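You operate a simulated robot arm through the tools that you are given. There is no shell and no other tool. Be economical: measure what you need, move in short steps, check, and stop when the job is done.

You run a simulated two-armed robot. Do the job below in one go: nothing can be reset, and whatever is moved stays where it is left.

## Task
Take the white junction box on the top of the end bench and put it away on the tray in the core cabinet. Put one of the brass spacers from the top of the end bench on the top of the press bench. Put the yellow cloth on the top of the press bench. Take the fuse carton and put it on the floor of the folding crate. Put the label marked "stage" from the top of the end bench on the top of the panel bench and the label marked "LAB" on top of the coiled black lead. Put the dust brush on the top of the jig bench away on the top of the parts bench. Fetch the narrow floor plate from the top of the jig bench and set it on the top of the white lectern. The order is free. Set down upright: fuse carton.

It is judged by the outcome, as a careful person would: the job done as asked, and still so three seconds after it is handed in. It fails if anything else is knocked over, pushed out of place, dropped, spilled or broken. Flat cloth is picked up by pressing the open fingertips on it (5 to 10 N) and closing them slowly along it; thin cloth reads only 2 to 8 mm in the jaws.

## Robot
Two 7-joint arms with two-finger parallel grippers on one trunk, on a base that drives. Base frame: it is fixed to the floor where the robot stands at the start and does not move with it; the origin is under the middle of the robot, x ahead of it, y to its left, z up; the surface under the hand at the start is at about z = 0.9. Lengths are in m, angles in degrees, forces in N, time in s.
The left shoulder is at the start at [0.07, 0.134, 1.301], the right one opposite. With the tool pointing down near the work surface each hand reaches from about 0.1 to 0.64 m from the robot's upright axis, wherever it stands, measured 20 degrees to its own side. Places, roughly: brass spacer (4x4x3 cm) [1, 0.6, 0.9]; brass spacer (4x4x4 cm) [0.8, 0.6, 0.9]; coiled black lead [0.5, 0.75, 1]; dust brush (8x6x6 cm) [-4.1, -5, 0.9]; floor of the folding crate (26x20 cm) [0.62, -3.64, 0.8]; floor plate [-4, -4.5, 1]; fuse carton [0.5, 0.75, 1]; label [0.5, 0.75, 1]; top of the panel bench [-0.7, -2.9, 0.9]; top of the parts bench [0.6, -15.9, 0.9]; top of the press bench [-2.7, -2.9, 0.9]; top of the white lectern [0.6, -5, 0.8]; tray in the core cabinet (49x22 cm) [0.34, -13.48, 0.62]; white junction box (8x5x4 cm) [0.5, 0.1, 0.9]; yellow cloth (10x7x6 cm) [0.6, 0.4, 0.9]. Payload 1.57 kg a hand.
The TCP of each hand is the grasp point between the finger pads, 0.03 m short of the fingertips. In the tool frame z runs along the fingers and y along their closing line. The gripper opens to 0.08 m. The fingers are 0.017 m wide and 0.012 m thick; the gripper's body (0.04 by 0.082 m) begins 0.08 m behind the TCP.
Orientation is that of the tool frame in the base frame, as [roll, pitch, yaw] about the fixed x, y, z axes, in that order (R = Rz(yaw) Ry(pitch) Rx(roll)). With the fingers straight down and closing along the base's y, the tool's x points along the base's -x, its y along +y and its z along -z.

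## Interface
- The arms move only by the tool nudge_tool. It takes "left_commands", "right_commands" or both (then of equal length, played together; a hand with none holds still); each is a list of rows, each an object (a shift or turn left out is 0, a gripper value left out holds the last) with "dr": the turn, a rotation vector about the base's x, y, z in degrees, a list of three; "slide": the shift along the base's x, y, z in m, a list of three; "grip": the gripper command, from -1 (shut) to 1 (fully open), values between in proportion. In form: [{"dr": [wx, wy, wz], "slide": [tx, ty, tz], "grip": grip}, ...]. A call has 1 to 20 rows; each row shifts and turns the commanded pose from where the row before left it. A row lasts 0.2 s, in which the tool goes at most 0.05 m and 8.6 degrees; a call with a longer step from one row to the next is refused whole, and so is a gripper value outside its range. A pose out of reach is approached as far as the arm can. The call stops where the force on the tool passes 40 N (or 10 N more than at its start, if that is more) or the arm is blocked; 0.2 s more then pass. Each finger travels about 0.153 m/s and halts on what it meets, pressing with about 34 N; the grip force reading is that of the motor and also rises with nothing between the fingers. The clock runs only during rows and for 0.2 s after the last one: add rows that do not move to give the fingers time. The reply holds the time, the measured pose of the TCP, the force on the tool along the base axes, the opening and the grip force, in the units named above and with some noise, with the torque about the TCP (base axes, N m) and any sound that the robot's microphone picked up.
- Cameras (640 x 400 px; columns grow to the right, rows downward): "scene" is now at [0.1209, 0.0382, 1.5104]; the picture's right is [0.48, -0.88, 0.00], its down [-0.65, -0.36, -0.67] and it looks along [0.59, 0.32, -0.74] (base axes); focal length 294 px, centre (320, 200). "left" rides on the left gripper at [0.072, 0.007, -0.122] in its tool frame; the picture's right is [-0.09, 1.00, 0.00], its down [-0.84, -0.08, -0.54] and it looks along [-0.54, -0.05, 0.84] (tool axes); focal length 238 px, centre (320, 200). "right" rides on the right gripper at [0.072, -0.007, -0.122] in its tool frame; the picture's right is [0.09, 1.00, 0.00], its down [-0.84, 0.08, -0.54] and it looks along [-0.54, 0.05, 0.84] (tool axes); focal length 238 px, centre (320, 200). There is no depth. A picture from a camera that has moved, and an enlarged one, comes with that camera's place and axes in the base frame and with its lens.
- capture(camera): a new picture of that camera. It takes no simulated time.
- move_column(by): slides the trunk up (or, below 0, down) by that many m; the arms and the scene camera ride with it, the base frame stays. It gives what a move gives, with no picture.
- steer(legs): drives the robot by 1 to 6 legs, each [ahead, left, turn to the left] in m, m and degrees, along the robot's own axes; the way and the turn of a leg run together, so that a leg with both is an arc; at most 1.5 m and 180 degrees a leg. The arms and the cameras ride along, it lands a little off, and it stops where it bumps. It gives what a move gives.
- head_to(pan, tilt): turns the head with the scene camera to pan (to the left, within 86 degrees either way) and tilt (down, from -29 to 69), counted from straight ahead of the robot. It gives what a move gives.
- close_up(camera, box): a new picture of the part [left, top, right, bottom] of that camera's present view, enlarged. It takes no simulated time.
- close_job(): hands the job in; it is judged then, once.

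Work in short steps. Places have to be worked out from the pictures, the camera data and where the tool is seen: move nearer, look again, correct. Check each grasp and each placing, and mend what went wrong. You have 483 turns and 246 pictures in all, those below and enlarged ones among them. Open the grippers and draw the arms clear of the work before you hand the job in, unless the task says otherwise; then end with one line.

The tools are called after ">>>" by a JSON object that holds its "name" and its "arguments". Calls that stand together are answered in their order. nudge_tool: Moves the arms, as the interface text tells. Its arguments: {"type":"object","properties":{"left_commands":{"type":"array","items":{"type":"object","properties":{"dr":{"type":"array","items":{"type":"number"}},"slide":{"type":"array","items":{"type":"number"}},"grip":{"type":"number"}}}},"right_commands":{"type":"array","items":{"type":"object","properties":{"dr":{"type":"array","items":{"type":"number"}},"slide":{"type":"array","items":{"type":"number"}},"grip":{"type":"number"}}}}},"required":[]} The other tools are called the same way: move_column (by) slides the trunk up or down; steer (legs) drives the base; head_to (pan, tilt) turns the head that bears the scene camera; capture (camera) takes a picture; close_up (camera, box) takes an enlarged picture of a part of a camera's view; close_job () hands the job in.

At the start:

```text
time_s: 0.0
left_position: [0.3607, 0.3953, 1.1749]
left_tcp_rot: [180.0, 0.1, -179.9]
left_wrist_force: [-0.4, 0.3, -0.3]
left_wrist_torque: [0.01, -0.02, 0.01]
left_finger_gap: 0.0798
left_grasp_force: 0.0
right_position: [0.4283, 0.0217, 1.2177]
right_tcp_rot: [-180.0, 0.0, -179.9]
right_wrist_force: [-0.6, 0.2, 0.3]
right_wrist_torque: [-0.01, 0.01, 0.0]
right_finger_gap: 0.08
right_grasp_force: 0.1
trunk travel left (down, up): [-0.875, 0.065]
robot x, y, heading: [-0.0031, -0.0009, -0.2]
head pan, tilt: [28.8, 47.7]
```

scene: 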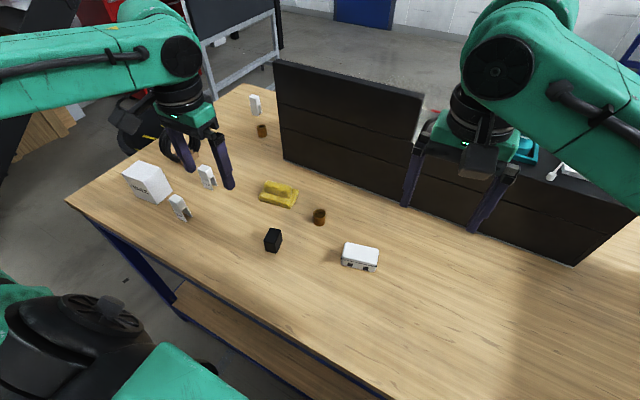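
right: 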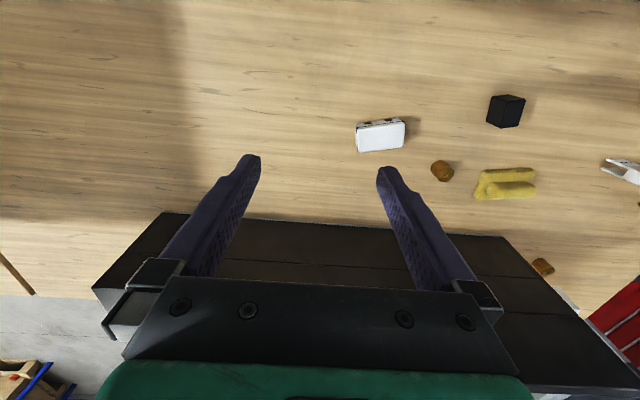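
left: 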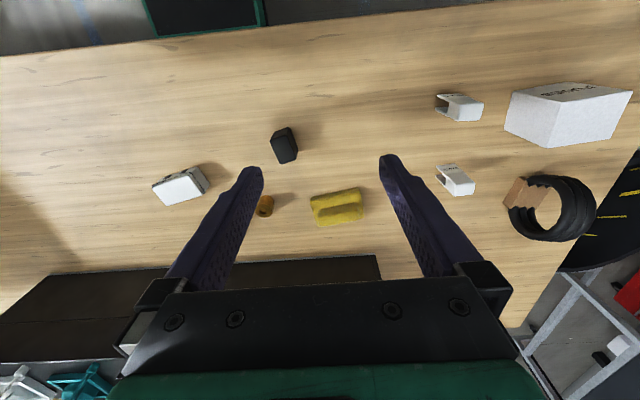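

I'll look closely at the left side of the bench and the brown pieces first to tell the items apart.

>>> {"name": "close_up", "arguments": {"camera": "scene", "box": [100, 80, 260, 230]}}

>>> {"name": "close_up", "arguments": {"camera": "scene", "box": [220, 80, 400, 280]}}

>>> {"name": "close_up", "arguments": {"camera": "left", "box": [400, 60, 640, 260]}}

```text
2.67 times, centred on (180, 155) of scene
camera zoom: at [0.1209, 0.0382, 1.5104], right [0.48, -0.88, 0.0], down [-0.65, -0.36, -0.67], along [0.59, 0.32, -0.74], focal length 785 px, centre (693, 320)
```

zoom: 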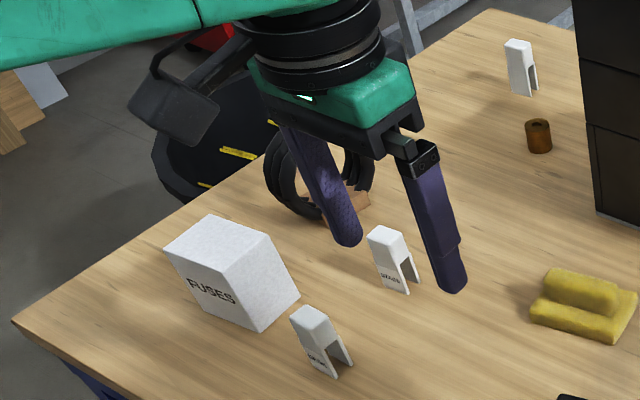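

```text
2.00 times, centred on (310, 180) of scene
camera zoom: at [0.1209, 0.0382, 1.5104], right [0.48, -0.88, 0.0], down [-0.65, -0.36, -0.67], along [0.59, 0.32, -0.74], focal length 589 px, centre (340, 240)
```

zoom: 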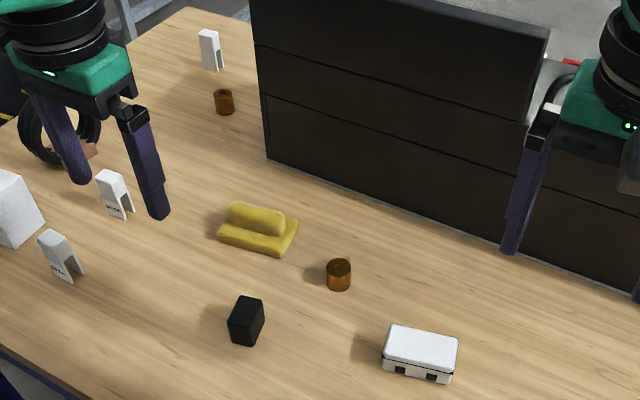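

```text
2.00 times, centred on (520, 160) of left
camera zoom: at [0.2887, 0.4016, 1.2978], right [0.09, 1.0, 0.0], down [0.84, -0.08, 0.54], along [0.54, -0.05, -0.84], focal length 477 px, centre (-80, 280)
```

zoom: 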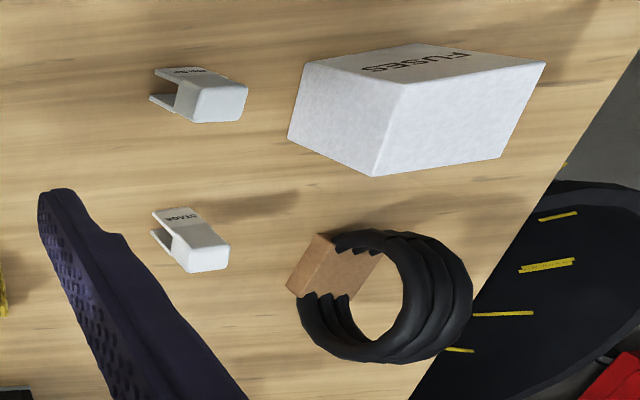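

Three tent-like labels are on the bench, one reading STAGE. I zoom in further to read the others and compare the brown pieces.

>>> {"name": "close_up", "arguments": {"camera": "scene", "box": [160, 155, 224, 225]}}

>>> {"name": "close_up", "arguments": {"camera": "scene", "box": [240, 90, 280, 145]}}

>>> {"name": "close_up", "arguments": {"camera": "left", "box": [420, 80, 500, 210]}}

>>> {"name": "close_up", "arguments": {"camera": "right", "box": [340, 80, 640, 330]}}

```text
5.71 times, centred on (192, 190) of scene
camera zoom: at [0.1209, 0.0382, 1.5104], right [0.48, -0.88, 0.0], down [-0.65, -0.36, -0.67], along [0.59, 0.32, -0.74], focal length 1683 px, centre (1051, 257)
```

zoom: 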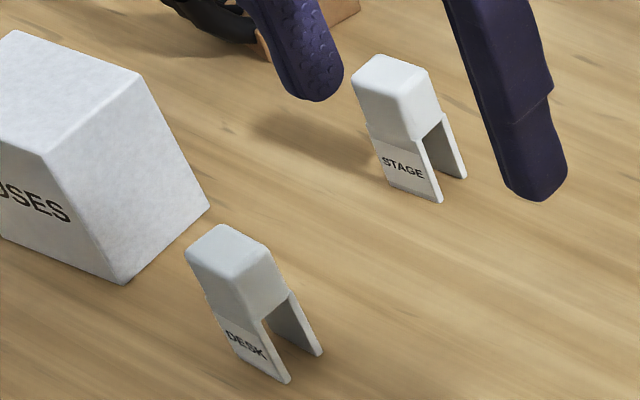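

```text
7.27 times, centred on (260, 118) of scene
camera zoom: at [0.1209, 0.0382, 1.5104], right [0.48, -0.88, 0.0], down [-0.65, -0.36, -0.67], along [0.59, 0.32, -0.74], focal length 2141 px, centre (756, 800)
```

zoom: 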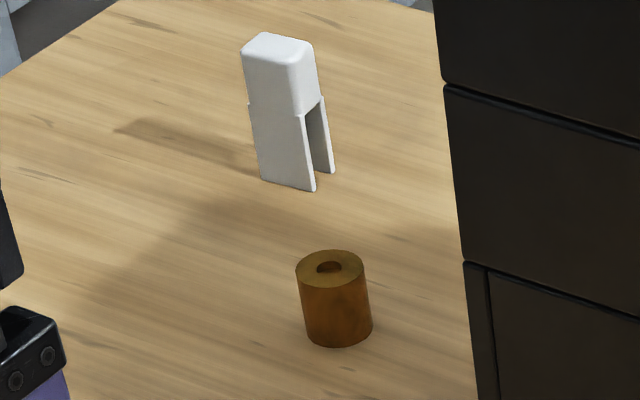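

```text
3.08 times, centred on (460, 145) of left
camera zoom: at [0.2887, 0.4016, 1.2978], right [0.09, 1.0, 0.0], down [0.84, -0.08, 0.54], along [0.54, -0.05, -0.84], focal length 733 px, centre (-111, 369)
```

zoom: 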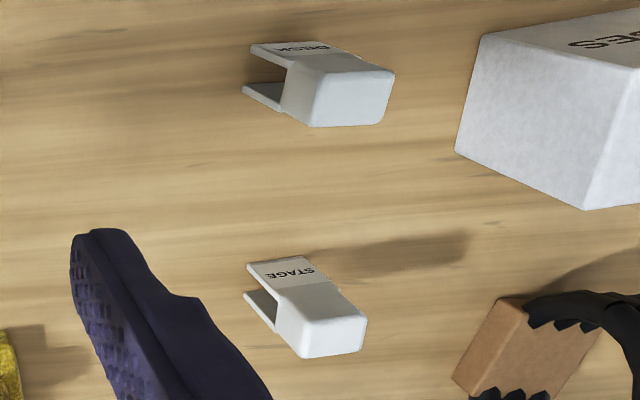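

```text
1.60 times, centred on (490, 205) of right
camera zoom: at [0.3569, 0.0148, 1.339], right [-0.09, 1.0, 0.0], down [0.84, 0.08, 0.54], along [0.54, 0.05, -0.84], focal length 381 px, centre (48, 192)
```

zoom: 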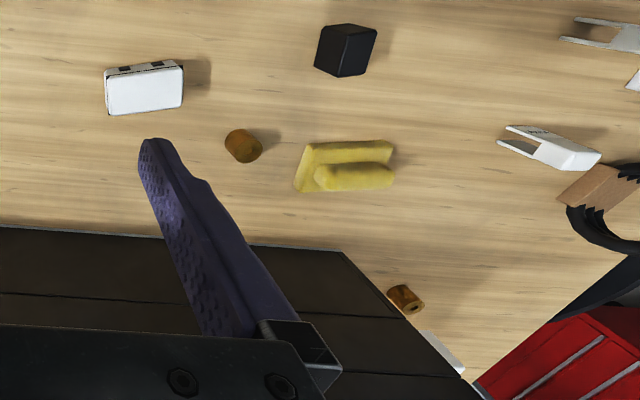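

The near one says DESK, so LAB should be the far label. Next I check the near brown cylinder, then move the left hand aside to see the coil.

>>> {"name": "close_up", "arguments": {"camera": "scene", "box": [255, 175, 340, 235]}}

>>> {"name": "nudge_tool", "arguments": {"left_commands": [{"slide": [0.0, -0.05, 0.0]}, {"slide": [0.0, -0.05, 0.0]}, {"slide": [0.0, -0.05, 0.0]}, {"slide": [0.0, 0, 0.0]}], "right_commands": [{"slide": [0.0, -0.05, 0.0]}, {"slide": [0.0, -0.05, 0.0]}, {"slide": [-0.05, -0.05, 0.0]}, {"slide": [-0.05, -0.05, 0.0]}]}}

>>> {"name": "capture", "arguments": {"camera": "scene"}}

```text
6.67 times, centred on (298, 205) of scene
camera zoom: at [0.1209, 0.0382, 1.5104], right [0.48, -0.88, 0.0], down [-0.65, -0.36, -0.67], along [0.59, 0.32, -0.74], focal length 1963 px, centre (470, 167)
```

zoom: 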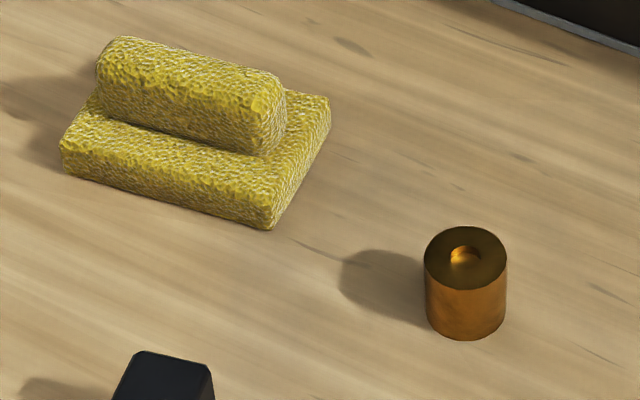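

```text
refused: row 3 steps farther than a row can; nothing moved
```

```text
234 pictures are left
camera scene: at [0.1209, 0.0382, 1.5104], right [0.48, -0.88, 0.0], down [-0.65, -0.36, -0.67], along [0.59, 0.32, -0.74], focal length 294 px, centre (320, 200)
```

scene: 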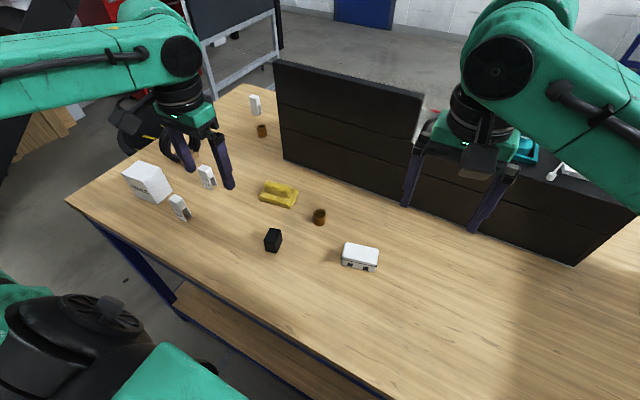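

Both are brass spacers and the near one is easy to reach. I move both hands aside with legal steps.

>>> {"name": "nudge_tool", "arguments": {"left_commands": [{"slide": [0.0, -0.048, 0.0]}, {"slide": [0.0, -0.048, 0.0]}, {"slide": [0.0, -0.048, 0.0]}, {"slide": [0.0, 0, 0.0]}], "right_commands": [{"slide": [0.0, -0.048, 0.0]}, {"slide": [0.0, -0.048, 0.0]}, {"slide": [-0.03, -0.035, 0.0]}, {"slide": [-0.03, -0.035, 0.0]}]}}

>>> {"name": "close_up", "arguments": {"camera": "scene", "box": [100, 90, 280, 220]}}

>>> {"name": "close_up", "arguments": {"camera": "left", "box": [340, 50, 640, 240]}}

```text
time_s: 1.0
left_position: [0.3577, 0.2477, 1.1787]
left_tcp_rot: [179.8, 0.2, 180.0]
left_wrist_force: [0.6, -0.2, 0.4]
left_wrist_torque: [0.04, -0.04, -0.01]
left_finger_gap: 0.0797
left_grasp_force: 0.0
right_position: [0.3669, -0.1462, 1.2189]
right_tcp_rot: [-180.0, 0.2, -180.0]
right_wrist_force: [-0.7, -0.4, -0.3]
right_wrist_torque: [-0.02, -0.01, 0.02]
right_finger_gap: 0.08
right_grasp_force: 0.1
trunk travel left (down, up): [-0.875, 0.065]
robot x, y, heading: [0.0015, -0.0001, 0.1]
head pan, tilt: [28.8, 47.7]
```

```text
3.08 times, centred on (190, 155) of scene
camera zoom: at [0.1178, 0.0362, 1.5107], right [0.48, -0.88, 0.0], down [-0.65, -0.36, -0.68], along [0.59, 0.33, -0.74], focal length 906 px, centre (720, 338)
```

zoom: 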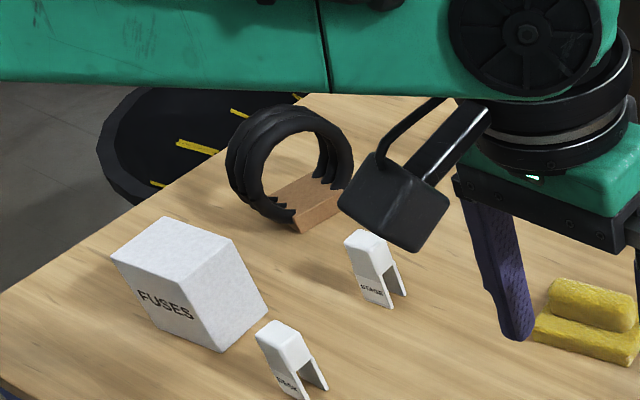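

```text
2.11 times, centred on (490, 145) of left
camera zoom: at [0.2856, 0.2548, 1.2999], right [0.09, 1.0, 0.0], down [0.84, -0.08, 0.54], along [0.54, -0.05, -0.84], focal length 502 px, centre (-38, 316)
```

zoom: 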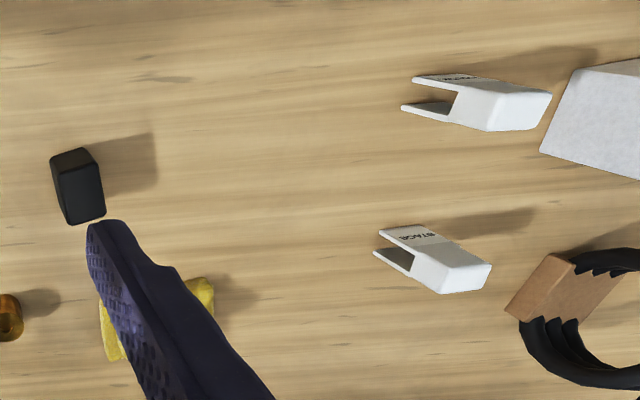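

The coil is an upright ring of loops in a block, and the far label may be out of reach from this side. I look left around the bench end to see whether I can drive there.

>>> {"name": "head_to", "arguments": {"pan": 70, "tilt": 30}}

>>> {"name": "capture", "arguments": {"camera": "scene"}}

>>> {"name": "head_to", "arguments": {"pan": 0, "tilt": 20}}

>>> {"name": "capture", "arguments": {"camera": "scene"}}

>>> {"name": "head_to", "arguments": {"pan": -80, "tilt": 10}}

>>> {"name": "capture", "arguments": {"camera": "scene"}}

```text
time_s: 2.1
left_position: [0.3598, 0.2493, 1.176]
left_tcp_rot: [-179.9, 0.1, -180.0]
left_wrist_force: [0.2, 0.0, 0.3]
left_wrist_torque: [0.02, -0.02, 0.0]
left_finger_gap: 0.0801
left_grasp_force: 0.1
right_position: [0.3709, -0.1453, 1.2197]
right_tcp_rot: [180.0, 0.0, 180.0]
right_wrist_force: [0.7, 0.2, 0.6]
right_wrist_torque: [0.0, 0.03, -0.01]
right_finger_gap: 0.0802
right_grasp_force: 0.0
trunk travel left (down, up): [-0.875, 0.065]
robot x, y, heading: [-0.0025, -0.0006, -0.1]
head pan, tilt: [70.0, 30.0]
```

```text
231 pictures are left
camera scene: at [0.0827, 0.0848, 1.5367], right [0.94, -0.34, 0.0], down [-0.17, -0.47, -0.87], along [0.3, 0.81, -0.5], focal length 294 px, centre (320, 200)
```

scene: 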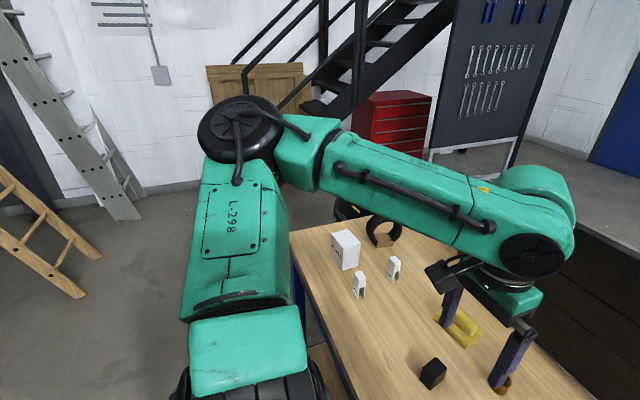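

```text
time_s: 3.5
left_position: [0.3609, 0.2499, 1.1776]
left_tcp_rot: [180.0, 0.1, -180.0]
left_wrist_force: [-0.3, 0.0, -0.1]
left_wrist_torque: [0.0, 0.04, 0.01]
left_finger_gap: 0.08
left_grasp_force: 0.0
right_position: [0.3692, -0.1443, 1.2197]
right_tcp_rot: [-180.0, 0.0, 179.9]
right_wrist_force: [0.6, -0.5, -0.2]
right_wrist_torque: [0.0, 0.01, -0.02]
right_finger_gap: 0.08
right_grasp_force: 0.0
trunk travel left (down, up): [-0.875, 0.065]
robot x, y, heading: [0.0011, -0.0024, 0.1]
head pan, tilt: [0.0, 20.0]
```

```text
230 pictures are left
camera scene: at [0.1447, 0.0001, 1.5528], right [0.0, -1.0, 0.0], down [-0.34, 0.0, -0.94], along [0.94, 0.0, -0.34], focal length 294 px, centre (320, 200)
```

scene: 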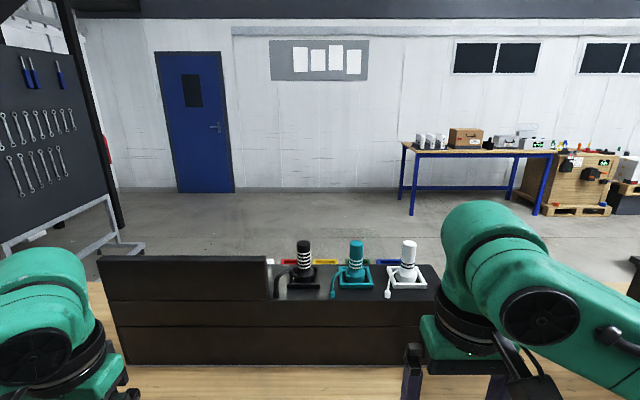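

```text
time_s: 5.0
left_position: [0.3599, 0.2496, 1.1764]
left_tcp_rot: [-179.9, 0.0, -179.9]
left_wrist_force: [-0.7, -0.2, -0.1]
left_wrist_torque: [0.01, 0.0, 0.01]
left_finger_gap: 0.08
left_grasp_force: 0.1
right_position: [0.3693, -0.1445, 1.2196]
right_tcp_rot: [-180.0, 0.0, -180.0]
right_wrist_force: [0.9, 0.3, 0.3]
right_wrist_torque: [-0.01, 0.0, -0.01]
right_finger_gap: 0.0802
right_grasp_force: 0.0
trunk travel left (down, up): [-0.875, 0.065]
robot x, y, heading: [-0.0026, 0.002, 0.1]
head pan, tilt: [-80.0, 10.0]
```

```text
229 pictures are left
camera scene: at [0.0678, -0.0915, 1.5691], right [-0.98, -0.17, 0.0], down [-0.03, 0.17, -0.98], along [0.17, -0.97, -0.17], focal length 294 px, centre (320, 200)
```

scene: 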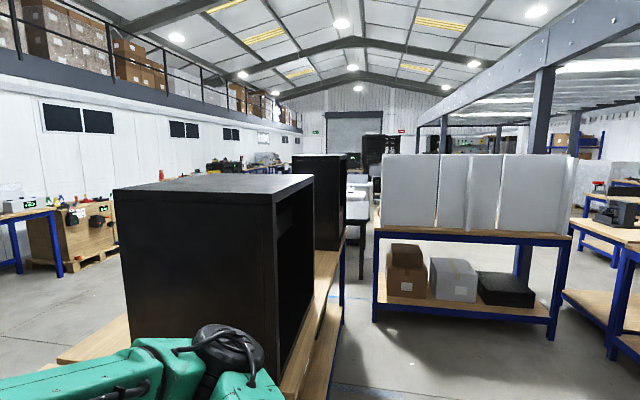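

Floor in front is clear to the left. I drive 0.45 m left to put the labels and coil ahead of the robot.

>>> {"name": "steer", "arguments": {"legs": [[0, 0.45, 0]]}}

>>> {"name": "head_to", "arguments": {"pan": 35, "tilt": 40}}

>>> {"name": "capture", "arguments": {"camera": "scene"}}

>>> {"name": "capture", "arguments": {"camera": "left"}}

```text
time_s: 7.7
left_position: [0.3645, 0.6909, 1.1768]
left_tcp_rot: [179.9, 0.0, 179.4]
left_wrist_force: [-0.4, -0.2, 0.1]
left_wrist_torque: [0.04, 0.01, 0.04]
left_finger_gap: 0.0799
left_grasp_force: 0.0
right_position: [0.3702, 0.2955, 1.2179]
right_tcp_rot: [180.0, 0.0, 179.5]
right_wrist_force: [0.5, 0.0, 0.1]
right_wrist_torque: [0.01, -0.02, 0.01]
right_finger_gap: 0.0804
right_grasp_force: 0.0
trunk travel left (down, up): [-0.875, 0.065]
robot x, y, heading: [0.0037, 0.4431, -0.5]
head pan, tilt: [-80.0, 10.0]
```

```text
time_s: 9.7
left_position: [0.3649, 0.692, 1.1778]
left_tcp_rot: [180.0, 0.1, 179.5]
left_wrist_force: [-0.6, -0.9, 0.2]
left_wrist_torque: [-0.01, 0.0, 0.01]
left_finger_gap: 0.0797
left_grasp_force: 0.1
right_position: [0.3698, 0.2986, 1.2196]
right_tcp_rot: [180.0, 0.0, 179.5]
right_wrist_force: [-0.1, 0.1, -0.8]
right_wrist_torque: [-0.01, 0.01, -0.04]
right_finger_gap: 0.0802
right_grasp_force: 0.1
trunk travel left (down, up): [-0.875, 0.065]
robot x, y, heading: [0.0023, 0.4462, -0.7]
head pan, tilt: [35.0, 40.0]
```

```text
228 pictures are left
camera scene: at [0.1237, 0.4937, 1.5214], right [0.57, -0.82, 0.0], down [-0.53, -0.36, -0.77], along [0.63, 0.43, -0.64], focal length 294 px, centre (320, 200)
```

scene: 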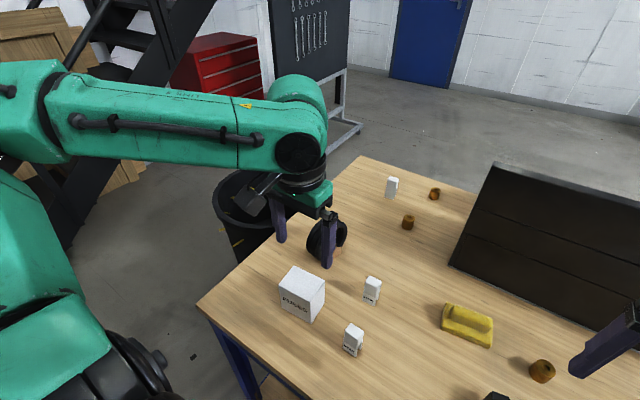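

```text
227 pictures are left
camera left: at [0.2927, 0.7003, 1.299], right [0.1, 0.99, 0.0], down [0.84, -0.08, 0.54], along [0.54, -0.05, -0.84], focal length 238 px, centre (320, 200)
```

left: 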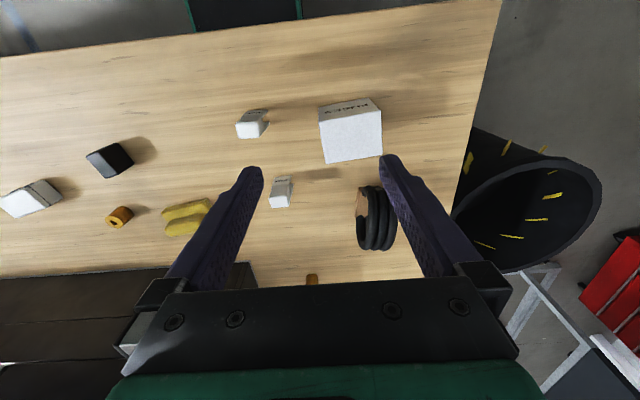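

Two more brown spacers stand at the far side together with the far label, matching the listed places. I'll drive round the left end past the bin and approach those from the far side.

>>> {"name": "steer", "arguments": {"legs": [[0, 1.4, 0], [1.45, 0, 0], [0, 0, 180]]}}

>>> {"name": "head_to", "arguments": {"pan": 40, "tilt": 35}}

>>> {"name": "capture", "arguments": {"camera": "scene"}}

```text
time_s: 22.9
left_position: [1.7738, 2.0927, 1.1772]
left_tcp_rot: [179.8, -0.6, 178.8]
left_wrist_force: [-1.1, -0.9, 0.6]
left_wrist_torque: [0.06, -0.07, -0.02]
left_finger_gap: 0.0801
left_grasp_force: 0.1
right_position: [1.7803, 1.6986, 1.2191]
right_tcp_rot: [-180.0, -0.1, 179.6]
right_wrist_force: [0.0, -0.1, 0.6]
right_wrist_torque: [-0.03, 0.01, -0.02]
right_finger_gap: 0.0798
right_grasp_force: 0.0
trunk travel left (down, up): [-0.875, 0.065]
robot x, y, heading: [1.4135, 1.8452, -0.5]
head pan, tilt: [35.0, 40.0]
stopped in leg 2: the force on the tool passed its limit at 58 N (the readings are from after the stop); the commanded pose is now the measured one
```

```text
time_s: 23.5
left_position: [1.7732, 2.0926, 1.1766]
left_tcp_rot: [179.8, -0.5, 178.8]
left_wrist_force: [-0.7, 0.0, -0.8]
left_wrist_torque: [0.04, -0.09, -0.04]
left_finger_gap: 0.0801
left_grasp_force: 0.1
right_position: [1.783, 1.6993, 1.2189]
right_tcp_rot: [180.0, -0.1, 179.7]
right_wrist_force: [0.3, 0.6, -0.2]
right_wrist_torque: [0.0, 0.0, 0.02]
right_finger_gap: 0.0798
right_grasp_force: 0.2
trunk travel left (down, up): [-0.875, 0.065]
robot x, y, heading: [1.4171, 1.8412, -0.5]
head pan, tilt: [40.0, 35.0]
```

```text
226 pictures are left
camera scene: at [1.5326, 1.9022, 1.529], right [0.64, -0.77, 0.0], down [-0.44, -0.37, -0.82], along [0.63, 0.52, -0.57], focal length 294 px, centre (320, 200)
```

scene: 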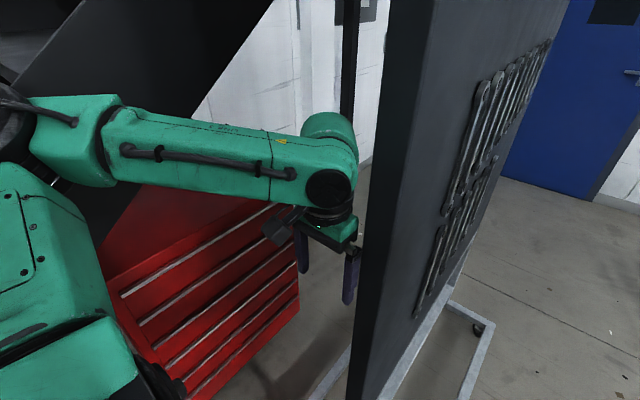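

The left hand touched the tool board, which is closer than I judged. I back off straight away and look at the layout.

>>> {"name": "steer", "arguments": {"legs": [[-0.3, 0, 0]]}}

>>> {"name": "head_to", "arguments": {"pan": 0, "tilt": 35}}

>>> {"name": "capture", "arguments": {"camera": "scene"}}

>>> {"name": "head_to", "arguments": {"pan": -60, "tilt": 40}}

>>> {"name": "capture", "arguments": {"camera": "scene"}}

```text
time_s: 25.6
left_position: [1.4669, 2.0951, 1.1761]
left_tcp_rot: [179.9, -0.7, 178.9]
left_wrist_force: [-0.2, 0.6, 0.2]
left_wrist_torque: [0.0, 0.02, 0.0]
left_finger_gap: 0.08
left_grasp_force: 0.0
right_position: [1.4777, 1.7012, 1.2183]
right_tcp_rot: [-180.0, -0.2, 179.7]
right_wrist_force: [0.1, 0.2, -0.5]
right_wrist_torque: [-0.04, 0.02, 0.0]
right_finger_gap: 0.0801
right_grasp_force: 0.1
trunk travel left (down, up): [-0.875, 0.065]
robot x, y, heading: [1.1096, 1.8509, -0.3]
head pan, tilt: [40.0, 35.0]
```

```text
time_s: 26.7
left_position: [1.4663, 2.0961, 1.1767]
left_tcp_rot: [180.0, -0.5, 178.9]
left_wrist_force: [0.5, -0.1, 0.1]
left_wrist_torque: [-0.04, 0.0, -0.03]
left_finger_gap: 0.0801
left_grasp_force: 0.1
right_position: [1.476, 1.701, 1.2185]
right_tcp_rot: [-179.9, 0.0, 179.7]
right_wrist_force: [0.1, 0.2, 0.6]
right_wrist_torque: [-0.03, 0.04, 0.02]
right_finger_gap: 0.0804
right_grasp_force: 0.0
trunk travel left (down, up): [-0.875, 0.065]
robot x, y, heading: [1.1065, 1.8478, -0.4]
head pan, tilt: [0.0, 35.0]
```

```text
225 pictures are left
camera scene: at [1.2464, 1.8477, 1.529], right [-0.01, -1.0, 0.0], down [-0.57, 0.0, -0.82], along [0.82, 0.0, -0.57], focal length 294 px, centre (320, 200)
```

scene: 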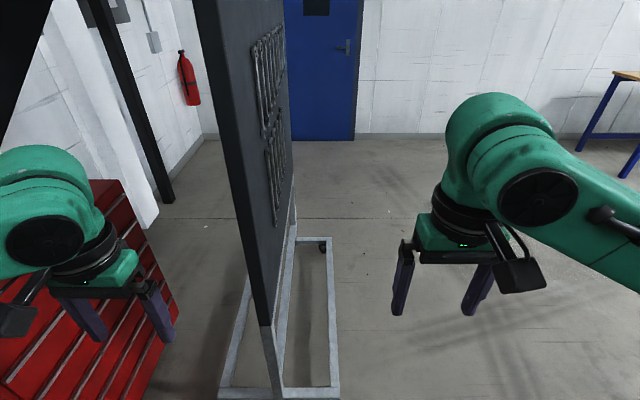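

```text
time_s: 28.0
left_position: [1.4649, 2.0949, 1.1757]
left_tcp_rot: [179.9, -0.5, 179.0]
left_wrist_force: [0.3, -0.3, 0.1]
left_wrist_torque: [-0.01, -0.03, 0.0]
left_finger_gap: 0.08
left_grasp_force: 0.1
right_position: [1.4764, 1.7012, 1.2187]
right_tcp_rot: [180.0, -0.1, 179.6]
right_wrist_force: [-0.2, 0.4, 0.2]
right_wrist_torque: [0.0, -0.01, -0.01]
right_finger_gap: 0.0801
right_grasp_force: 0.0
trunk travel left (down, up): [-0.875, 0.065]
robot x, y, heading: [1.1025, 1.8482, -0.1]
head pan, tilt: [-60.0, 40.0]
```

```text
224 pictures are left
camera scene: at [1.2003, 1.7743, 1.5214], right [-0.87, -0.5, 0.0], down [-0.32, 0.56, -0.77], along [0.38, -0.67, -0.64], focal length 294 px, centre (320, 200)
```

scene: 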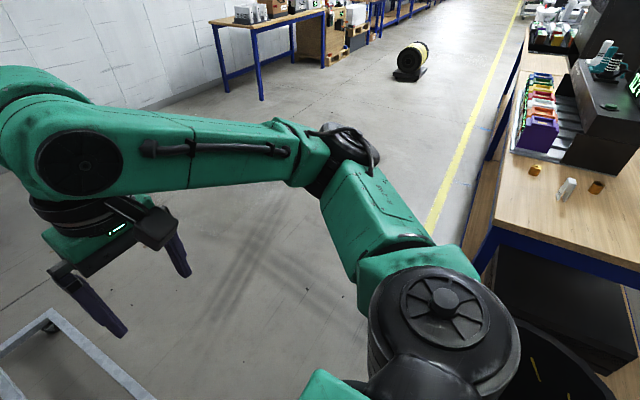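

There is a clear way between the board and the bench, with the far label and both spacers visible on the bench edge. I move diagonally away from the board, along the far side, then turn to face the bench.

>>> {"name": "steer", "arguments": {"legs": [[0.35, -0.5, 0], [0.1, -0.7, 0], [0, 0, 180]]}}

>>> {"name": "head_to", "arguments": {"pan": 0, "tilt": 50}}

>>> {"name": "capture", "arguments": {"camera": "scene"}}

```text
time_s: 29.7
left_position: [1.5757, 1.9502, 1.1776]
left_tcp_rot: [179.8, -0.3, 174.7]
left_wrist_force: [-0.6, -0.4, 0.4]
left_wrist_torque: [-0.05, -0.03, -0.02]
left_finger_gap: 0.08
left_grasp_force: 0.1
right_position: [1.5568, 1.5569, 1.2192]
right_tcp_rot: [-179.9, 0.2, 175.5]
right_wrist_force: [0.0, -0.3, 0.5]
right_wrist_torque: [-0.01, -0.04, 0.0]
right_finger_gap: 0.0798
right_grasp_force: 0.1
trunk travel left (down, up): [-0.875, 0.065]
robot x, y, heading: [1.2024, 1.731, -4.4]
head pan, tilt: [-60.0, 40.0]
stopped in leg 1: the robot was blocked; the commanded pose is now the measured one
```

```text
time_s: 31.0
left_position: [1.5808, 1.9484, 1.1766]
left_tcp_rot: [179.8, -0.4, 174.7]
left_wrist_force: [0.3, 1.0, -1.0]
left_wrist_torque: [-0.01, 0.01, 0.0]
left_finger_gap: 0.08
left_grasp_force: 0.1
right_position: [1.5621, 1.5555, 1.2191]
right_tcp_rot: [-180.0, 0.0, 175.5]
right_wrist_force: [-0.2, -0.5, 0.0]
right_wrist_torque: [0.03, -0.01, 0.01]
right_finger_gap: 0.0798
right_grasp_force: 0.0
trunk travel left (down, up): [-0.875, 0.065]
robot x, y, heading: [1.2031, 1.7294, -4.3]
head pan, tilt: [0.0, 50.0]
```

```text
223 pictures are left
camera scene: at [1.3322, 1.7189, 1.5073], right [-0.08, -1.0, 0.0], down [-0.76, 0.06, -0.64], along [0.64, -0.05, -0.77], focal length 294 px, centre (320, 200)
```

scene: 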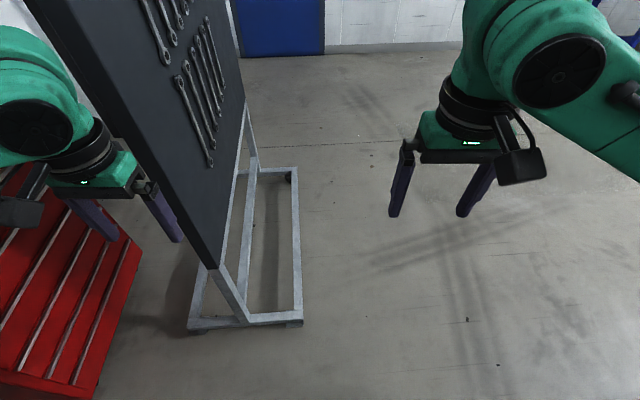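

Something blocked the base; the twist suggests contact at its right rear. I look down right and at the left camera before moving again.

>>> {"name": "head_to", "arguments": {"pan": -86, "tilt": 55}}

>>> {"name": "capture", "arguments": {"camera": "scene"}}

>>> {"name": "capture", "arguments": {"camera": "left"}}

```text
time_s: 32.6
left_position: [1.5803, 1.9494, 1.1771]
left_tcp_rot: [179.8, -0.5, 174.7]
left_wrist_force: [-0.2, 0.6, -0.2]
left_wrist_torque: [-0.02, 0.01, -0.02]
left_finger_gap: 0.08
left_grasp_force: 0.1
right_position: [1.5623, 1.5551, 1.2189]
right_tcp_rot: [179.9, -0.1, 175.5]
right_wrist_force: [0.0, -0.2, 0.3]
right_wrist_torque: [0.0, 0.0, -0.01]
right_finger_gap: 0.0801
right_grasp_force: 0.0
trunk travel left (down, up): [-0.875, 0.065]
robot x, y, heading: [1.2025, 1.7295, -4.6]
head pan, tilt: [-85.9, 55.0]
```

```text
222 pictures are left
camera scene: at [1.2551, 1.653, 1.5007], right [-1.0, 0.01, 0.0], down [0.01, 0.82, -0.57], along [0.0, -0.57, -0.82], focal length 294 px, centre (320, 200)
```

scene: 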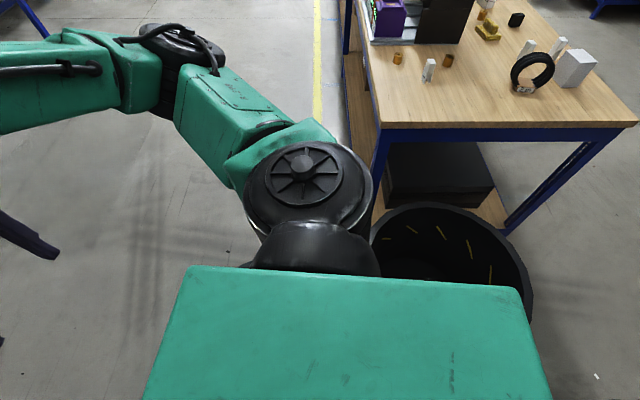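

```text
221 pictures are left
camera left: at [1.5101, 1.9623, 1.2992], right [0.18, 0.98, 0.0], down [0.83, -0.16, 0.53], along [0.53, -0.1, -0.85], focal length 238 px, centre (320, 200)
```

left: 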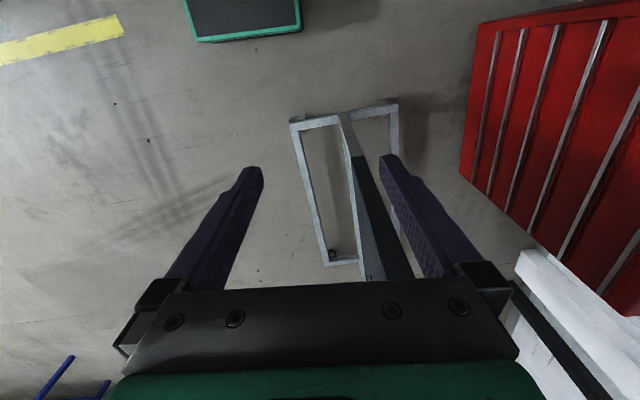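

The bin stands right behind my right rear corner, and the board starts at about x 1.8. I ease forward, turn to face along the bench, then drive with clearance.

>>> {"name": "steer", "arguments": {"legs": [[0.12, 0.03, 0], [0, 0, -85.5], [0, 0.16, 0], [1.05, 0, 0]]}}

```text
time_s: 43.6
left_position: [1.6703, 0.3268, 1.1769]
left_tcp_rot: [179.8, -0.4, 86.7]
left_wrist_force: [-1.1, 0.7, 0.3]
left_wrist_torque: [-0.03, 0.02, -0.01]
left_finger_gap: 0.08
left_grasp_force: 0.1
right_position: [1.2764, 0.3311, 1.2192]
right_tcp_rot: [180.0, 0.0, 87.3]
right_wrist_force: [-0.4, 0.8, -0.3]
right_wrist_torque: [0.01, -0.02, -0.01]
right_finger_gap: 0.08
right_grasp_force: 0.0
trunk travel left (down, up): [-0.875, 0.065]
robot x, y, heading: [1.4393, 0.693, -92.7]
head pan, tilt: [-85.9, 55.0]
```

Clear of the bin now. I raise both hands before turning towards the bench so they pass over the drawer unit.

>>> {"name": "nudge_tool", "arguments": {"left_commands": [{"slide": [0, 0, 0.045]}, {"slide": [0, 0, 0.045]}, {"slide": [0, 0, 0.045]}], "right_commands": [{"slide": [0, 0, 0.035]}, {"slide": [0, 0, 0.035]}, {"slide": [0, 0, 0.035]}]}}

>>> {"name": "steer", "arguments": {"legs": [[0, 0, -87.3]]}}

>>> {"name": "head_to", "arguments": {"pan": 0, "tilt": 45}}

>>> {"name": "capture", "arguments": {"camera": "scene"}}

>>> {"name": "capture", "arguments": {"camera": "right"}}

```text
time_s: 44.4
left_position: [1.67, 0.3251, 1.3122]
left_tcp_rot: [179.8, -0.5, 86.6]
left_wrist_force: [-0.4, 0.5, 0.3]
left_wrist_torque: [0.0, 0.01, 0.02]
left_finger_gap: 0.0801
left_grasp_force: 0.0
right_position: [1.2774, 0.3321, 1.3235]
right_tcp_rot: [180.0, 0.0, 87.5]
right_wrist_force: [0.1, 0.0, -0.5]
right_wrist_torque: [0.01, 0.01, 0.0]
right_finger_gap: 0.0799
right_grasp_force: 0.2
trunk travel left (down, up): [-0.875, 0.065]
robot x, y, heading: [1.436, 0.6906, -92.6]
head pan, tilt: [-85.9, 55.0]
```

```text
time_s: 48.5
left_position: [1.0775, 0.448, 1.3104]
left_tcp_rot: [179.8, -0.5, -1.4]
left_wrist_force: [0.6, 0.6, -1.1]
left_wrist_torque: [-0.01, -0.01, -0.01]
left_finger_gap: 0.0799
left_grasp_force: 0.1
right_position: [1.0693, 0.8428, 1.3245]
right_tcp_rot: [-180.0, -0.1, -0.6]
right_wrist_force: [0.0, 0.3, 0.7]
right_wrist_torque: [0.02, -0.02, 0.02]
right_finger_gap: 0.0798
right_grasp_force: 0.2
trunk travel left (down, up): [-0.875, 0.065]
robot x, y, heading: [1.4386, 0.6966, 179.4]
head pan, tilt: [-85.9, 55.0]
```

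```text
time_s: 50.1
left_position: [1.0777, 0.4501, 1.3112]
left_tcp_rot: [179.8, -0.5, -1.4]
left_wrist_force: [0.4, 0.4, -0.3]
left_wrist_torque: [0.02, 0.01, 0.01]
left_finger_gap: 0.0802
left_grasp_force: 0.0
right_position: [1.0688, 0.8424, 1.3224]
right_tcp_rot: [-180.0, -0.1, -0.6]
right_wrist_force: [-0.2, -0.4, -0.2]
right_wrist_torque: [0.02, -0.01, 0.0]
right_finger_gap: 0.08
right_grasp_force: 0.1
trunk travel left (down, up): [-0.875, 0.065]
robot x, y, heading: [1.4369, 0.6932, 179.3]
head pan, tilt: [0.0, 45.0]
```

```text
220 pictures are left
camera scene: at [1.3083, 0.6957, 1.5142], right [0.01, 1.0, 0.0], down [0.71, -0.01, -0.71], along [-0.71, 0.01, -0.71], focal length 294 px, centre (320, 200)
```

scene: 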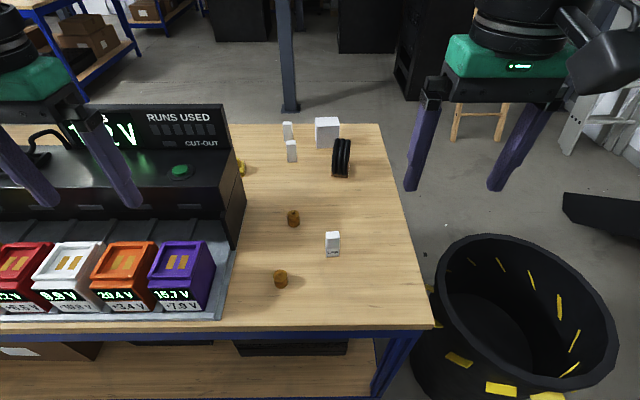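

```text
219 pictures are left
camera right: at [1.1416, 0.8489, 1.4455], right [0.08, -1.0, 0.0], down [-0.84, -0.07, 0.54], along [-0.54, -0.04, -0.84], focal length 238 px, centre (320, 200)
```

right: 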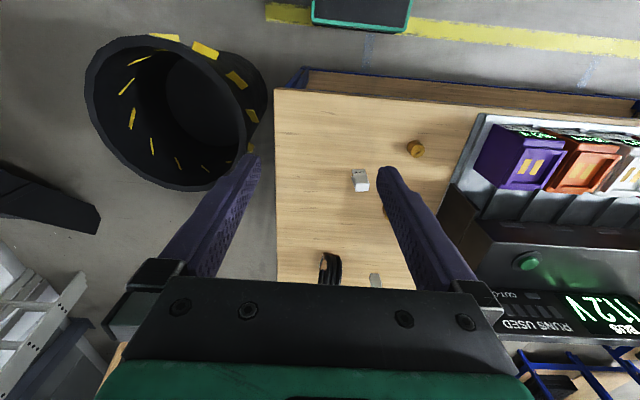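

The bench is in view from behind. I zoom in on the label and the two spacers here.

>>> {"name": "close_up", "arguments": {"camera": "scene", "box": [260, 200, 360, 300]}}

>>> {"name": "close_up", "arguments": {"camera": "right", "box": [340, 130, 440, 220]}}

>>> {"name": "close_up", "arguments": {"camera": "scene", "box": [280, 110, 360, 190]}}

```text
4.00 times, centred on (310, 250) of scene
camera zoom: at [1.3083, 0.6957, 1.5142], right [0.01, 1.0, 0.0], down [0.71, -0.01, -0.71], along [-0.71, 0.01, -0.71], focal length 1178 px, centre (360, 0)
```

zoom: 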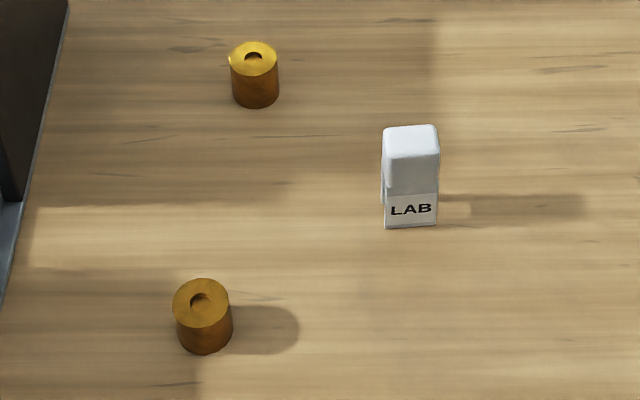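

```text
4.44 times, centred on (390, 175) of right
camera zoom: at [1.1416, 0.8489, 1.4455], right [0.08, -1.0, 0.0], down [-0.84, -0.07, 0.54], along [-0.54, -0.04, -0.84], focal length 1059 px, centre (9, 311)
```

zoom: 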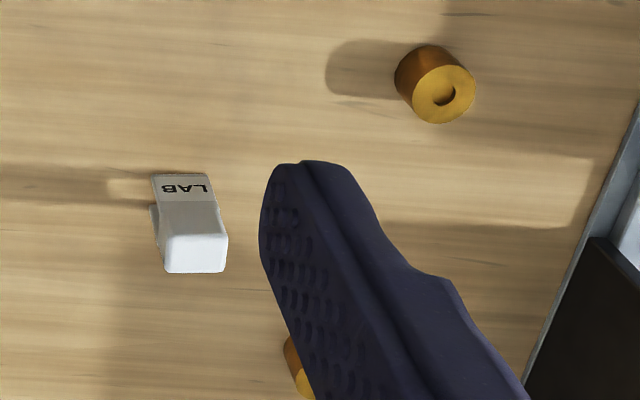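

```text
5.00 times, centred on (320, 150) of scene
camera zoom: at [1.3083, 0.6957, 1.5142], right [0.01, 1.0, 0.0], down [0.71, -0.01, -0.71], along [-0.71, 0.01, -0.71], focal length 1472 px, centre (320, 450)
```

zoom: 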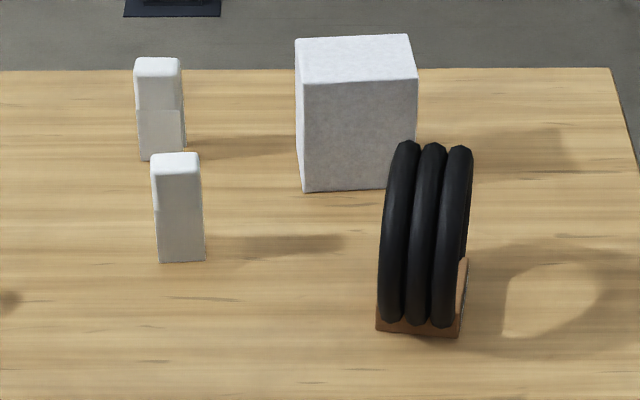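

The far label reads LAB: about 3 cm wide in y, 2 cm thick, 7 cm tall, near [0.882, 0.732]. I bring the right hand over it and look.

>>> {"name": "nudge_tool", "arguments": {"right_commands": [{"slide": [-0.035, -0.022, -0.02]}, {"slide": [-0.035, -0.022, -0.025]}, {"slide": [-0.035, -0.022, -0.025]}, {"slide": [-0.035, -0.022, -0.025]}, {"slide": [-0.035, -0.022, -0.025]}, {"slide": [-0.012, 0, -0.04]}, {"slide": [0, 0, -0.04]}, {}]}}

>>> {"name": "capture", "arguments": {"camera": "right"}}

>>> {"name": "capture", "arguments": {"camera": "scene"}}

```text
time_s: 51.9
left_position: [1.0769, 0.4479, 1.3111]
left_tcp_rot: [179.9, -0.5, -1.4]
left_wrist_force: [0.0, -0.4, 0.6]
left_wrist_torque: [0.02, 0.03, 0.05]
left_finger_gap: 0.0802
left_grasp_force: 0.1
right_position: [0.8833, 0.7338, 1.1236]
right_tcp_rot: [-179.9, 0.0, -0.6]
right_wrist_force: [-0.2, 0.8, -0.3]
right_wrist_torque: [0.01, 0.0, 0.0]
right_finger_gap: 0.0803
right_grasp_force: 0.0
trunk travel left (down, up): [-0.875, 0.065]
robot x, y, heading: [1.438, 0.6954, 179.5]
head pan, tilt: [0.0, 45.0]
```

```text
215 pictures are left
camera right: at [0.9556, 0.7393, 1.2455], right [0.08, -1.0, 0.0], down [-0.84, -0.07, 0.54], along [-0.54, -0.04, -0.84], focal length 238 px, centre (320, 200)
```

right: 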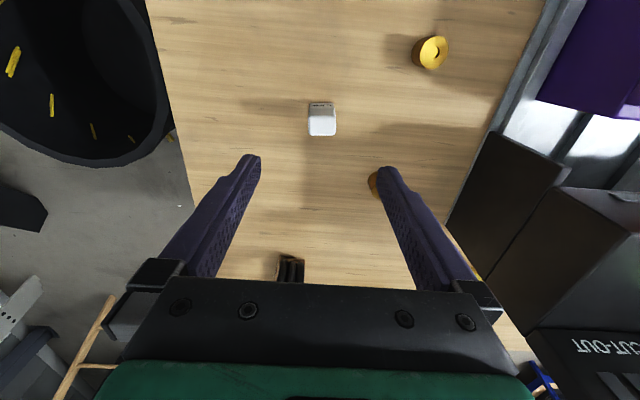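

```text
214 pictures are left
camera scene: at [1.3082, 0.6945, 1.5142], right [0.01, 1.0, 0.0], down [0.71, -0.01, -0.71], along [-0.71, 0.01, -0.71], focal length 294 px, centre (320, 200)
```

scene: 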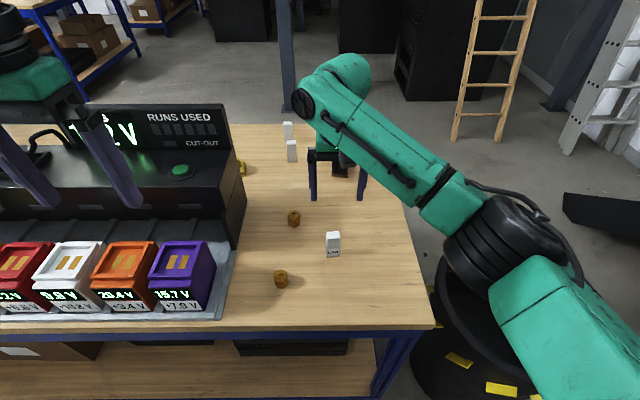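

The label sits at [0.882, 0.732], centred between the fingers. I lower to TCP z≈0.962 and close.

>>> {"name": "nudge_tool", "arguments": {"right_commands": [{"slide": [0, -0.002, -0.04]}, {"slide": [0, 0, -0.04]}, {"slide": [0, 0, -0.04]}, {"slide": [0, 0, -0.041]}, {}]}}

>>> {"name": "capture", "arguments": {"camera": "right"}}

```text
time_s: 53.1
left_position: [1.0774, 0.4494, 1.3113]
left_tcp_rot: [179.9, -0.5, -1.4]
left_wrist_force: [-0.2, -0.6, -0.9]
left_wrist_torque: [-0.01, -0.03, 0.01]
left_finger_gap: 0.0798
left_grasp_force: 0.0
right_position: [0.8801, 0.7301, 0.9622]
right_tcp_rot: [180.0, 0.0, -0.6]
right_wrist_force: [0.1, 0.5, -0.7]
right_wrist_torque: [-0.03, -0.03, 0.03]
right_finger_gap: 0.0799
right_grasp_force: 0.1
trunk travel left (down, up): [-0.875, 0.065]
robot x, y, heading: [1.4367, 0.6931, 179.2]
head pan, tilt: [0.0, 45.0]
```

```text
213 pictures are left
camera right: at [0.9527, 0.7362, 1.0838], right [0.08, -1.0, 0.0], down [-0.84, -0.07, 0.54], along [-0.54, -0.04, -0.84], focal length 238 px, centre (320, 200)
```

right: 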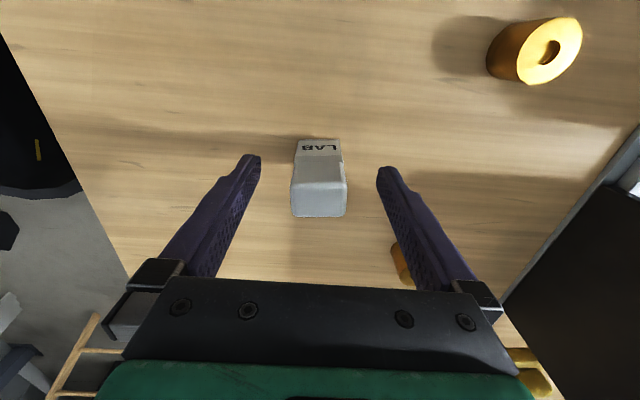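

The label lies right at the grasp point. Closing gently.

>>> {"name": "nudge_tool", "arguments": {"right_commands": [{"grip": 0}, {"grip": -0.4}, {"grip": -0.8}, {"grip": -0.8}]}}

>>> {"name": "nudge_tool", "arguments": {"right_commands": [{"slide": [0, 0, 0.03]}, {"slide": [0, 0, 0.04]}, {"slide": [0, 0, 0.04]}, {"slide": [0.03, 0.02, 0.03]}, {"slide": [0.03, 0.03, 0.01]}, {"slide": [0.03, 0.03, 0.01]}]}}

>>> {"name": "capture", "arguments": {"camera": "right"}}

```text
time_s: 54.1
left_position: [1.0774, 0.4498, 1.3105]
left_tcp_rot: [179.8, -0.6, -1.5]
left_wrist_force: [-0.2, 0.5, 0.0]
left_wrist_torque: [0.02, 0.0, 0.0]
left_finger_gap: 0.0798
left_grasp_force: 0.0
right_position: [0.8798, 0.73, 0.9624]
right_tcp_rot: [-180.0, 0.0, -0.6]
right_wrist_force: [-0.1, 0.0, 0.4]
right_wrist_torque: [0.04, 0.0, -0.01]
right_finger_gap: 0.0313
right_grasp_force: 34.0
trunk travel left (down, up): [-0.875, 0.065]
robot x, y, heading: [1.4403, 0.6956, 179.3]
head pan, tilt: [0.0, 45.0]
```

```text
time_s: 55.5
left_position: [1.0786, 0.4492, 1.3119]
left_tcp_rot: [179.8, -0.4, -1.4]
left_wrist_force: [0.3, -0.4, -0.4]
left_wrist_torque: [0.01, 0.01, 0.0]
left_finger_gap: 0.08
left_grasp_force: 0.1
right_position: [0.9734, 0.8123, 1.1242]
right_tcp_rot: [-179.9, -0.1, -0.8]
right_wrist_force: [0.6, 1.0, 0.1]
right_wrist_torque: [0.02, 0.03, 0.0]
right_finger_gap: 0.0315
right_grasp_force: 34.3
trunk travel left (down, up): [-0.875, 0.065]
robot x, y, heading: [1.4378, 0.6953, 179.5]
head pan, tilt: [0.0, 45.0]
```

```text
212 pictures are left
camera right: at [1.0448, 0.8177, 1.245], right [0.08, -1.0, 0.0], down [-0.84, -0.07, 0.54], along [-0.54, -0.04, -0.84], focal length 238 px, centre (320, 200)
```

right: 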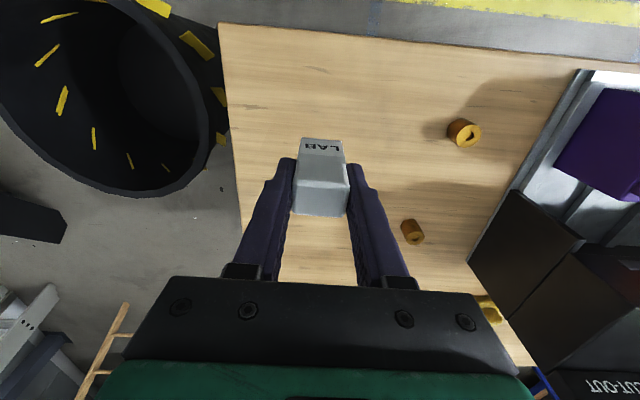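

LAB is held at 31 mm. Now the left hand goes over the near spacer at about [0.966, 0.612].

>>> {"name": "nudge_tool", "arguments": {"left_commands": [{"slide": [-0.02, 0.04, 0]}, {"slide": [-0.02, 0.04, 0]}, {"slide": [-0.03, 0.035, 0]}, {"slide": [-0.03, 0.035, 0]}, {"slide": [-0.012, 0.013, -0.04]}, {"slide": [0, 0, -0.045]}, {"slide": [0, 0, -0.045]}, {"slide": [0, 0, -0.045]}, {"slide": [0, 0, -0.03]}, {}]}}

>>> {"name": "capture", "arguments": {"camera": "left"}}

```text
time_s: 57.7
left_position: [0.9794, 0.5935, 1.1051]
left_tcp_rot: [179.8, -0.5, -1.5]
left_wrist_force: [-0.3, -0.3, -0.2]
left_wrist_torque: [-0.02, 0.0, 0.02]
left_finger_gap: 0.0798
left_grasp_force: 0.1
left hand out of reach, approached as far as the arm can: row 4
right_position: [0.9704, 0.8105, 1.1231]
right_tcp_rot: [180.0, -0.1, -0.6]
right_wrist_force: [0.7, 0.2, -0.6]
right_wrist_torque: [-0.01, 0.0, 0.0]
right_finger_gap: 0.0311
right_grasp_force: 34.5
trunk travel left (down, up): [-0.875, 0.065]
robot x, y, heading: [1.4375, 0.6916, 179.5]
head pan, tilt: [0.0, 45.0]
```

```text
211 pictures are left
camera left: at [1.0503, 0.5863, 1.2269], right [-0.12, -0.99, 0.0], down [-0.84, 0.1, 0.53], along [-0.53, 0.06, -0.85], focal length 238 px, centre (320, 200)
```

left: 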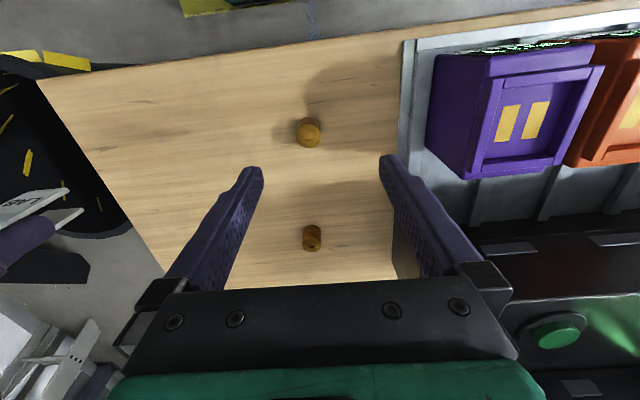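

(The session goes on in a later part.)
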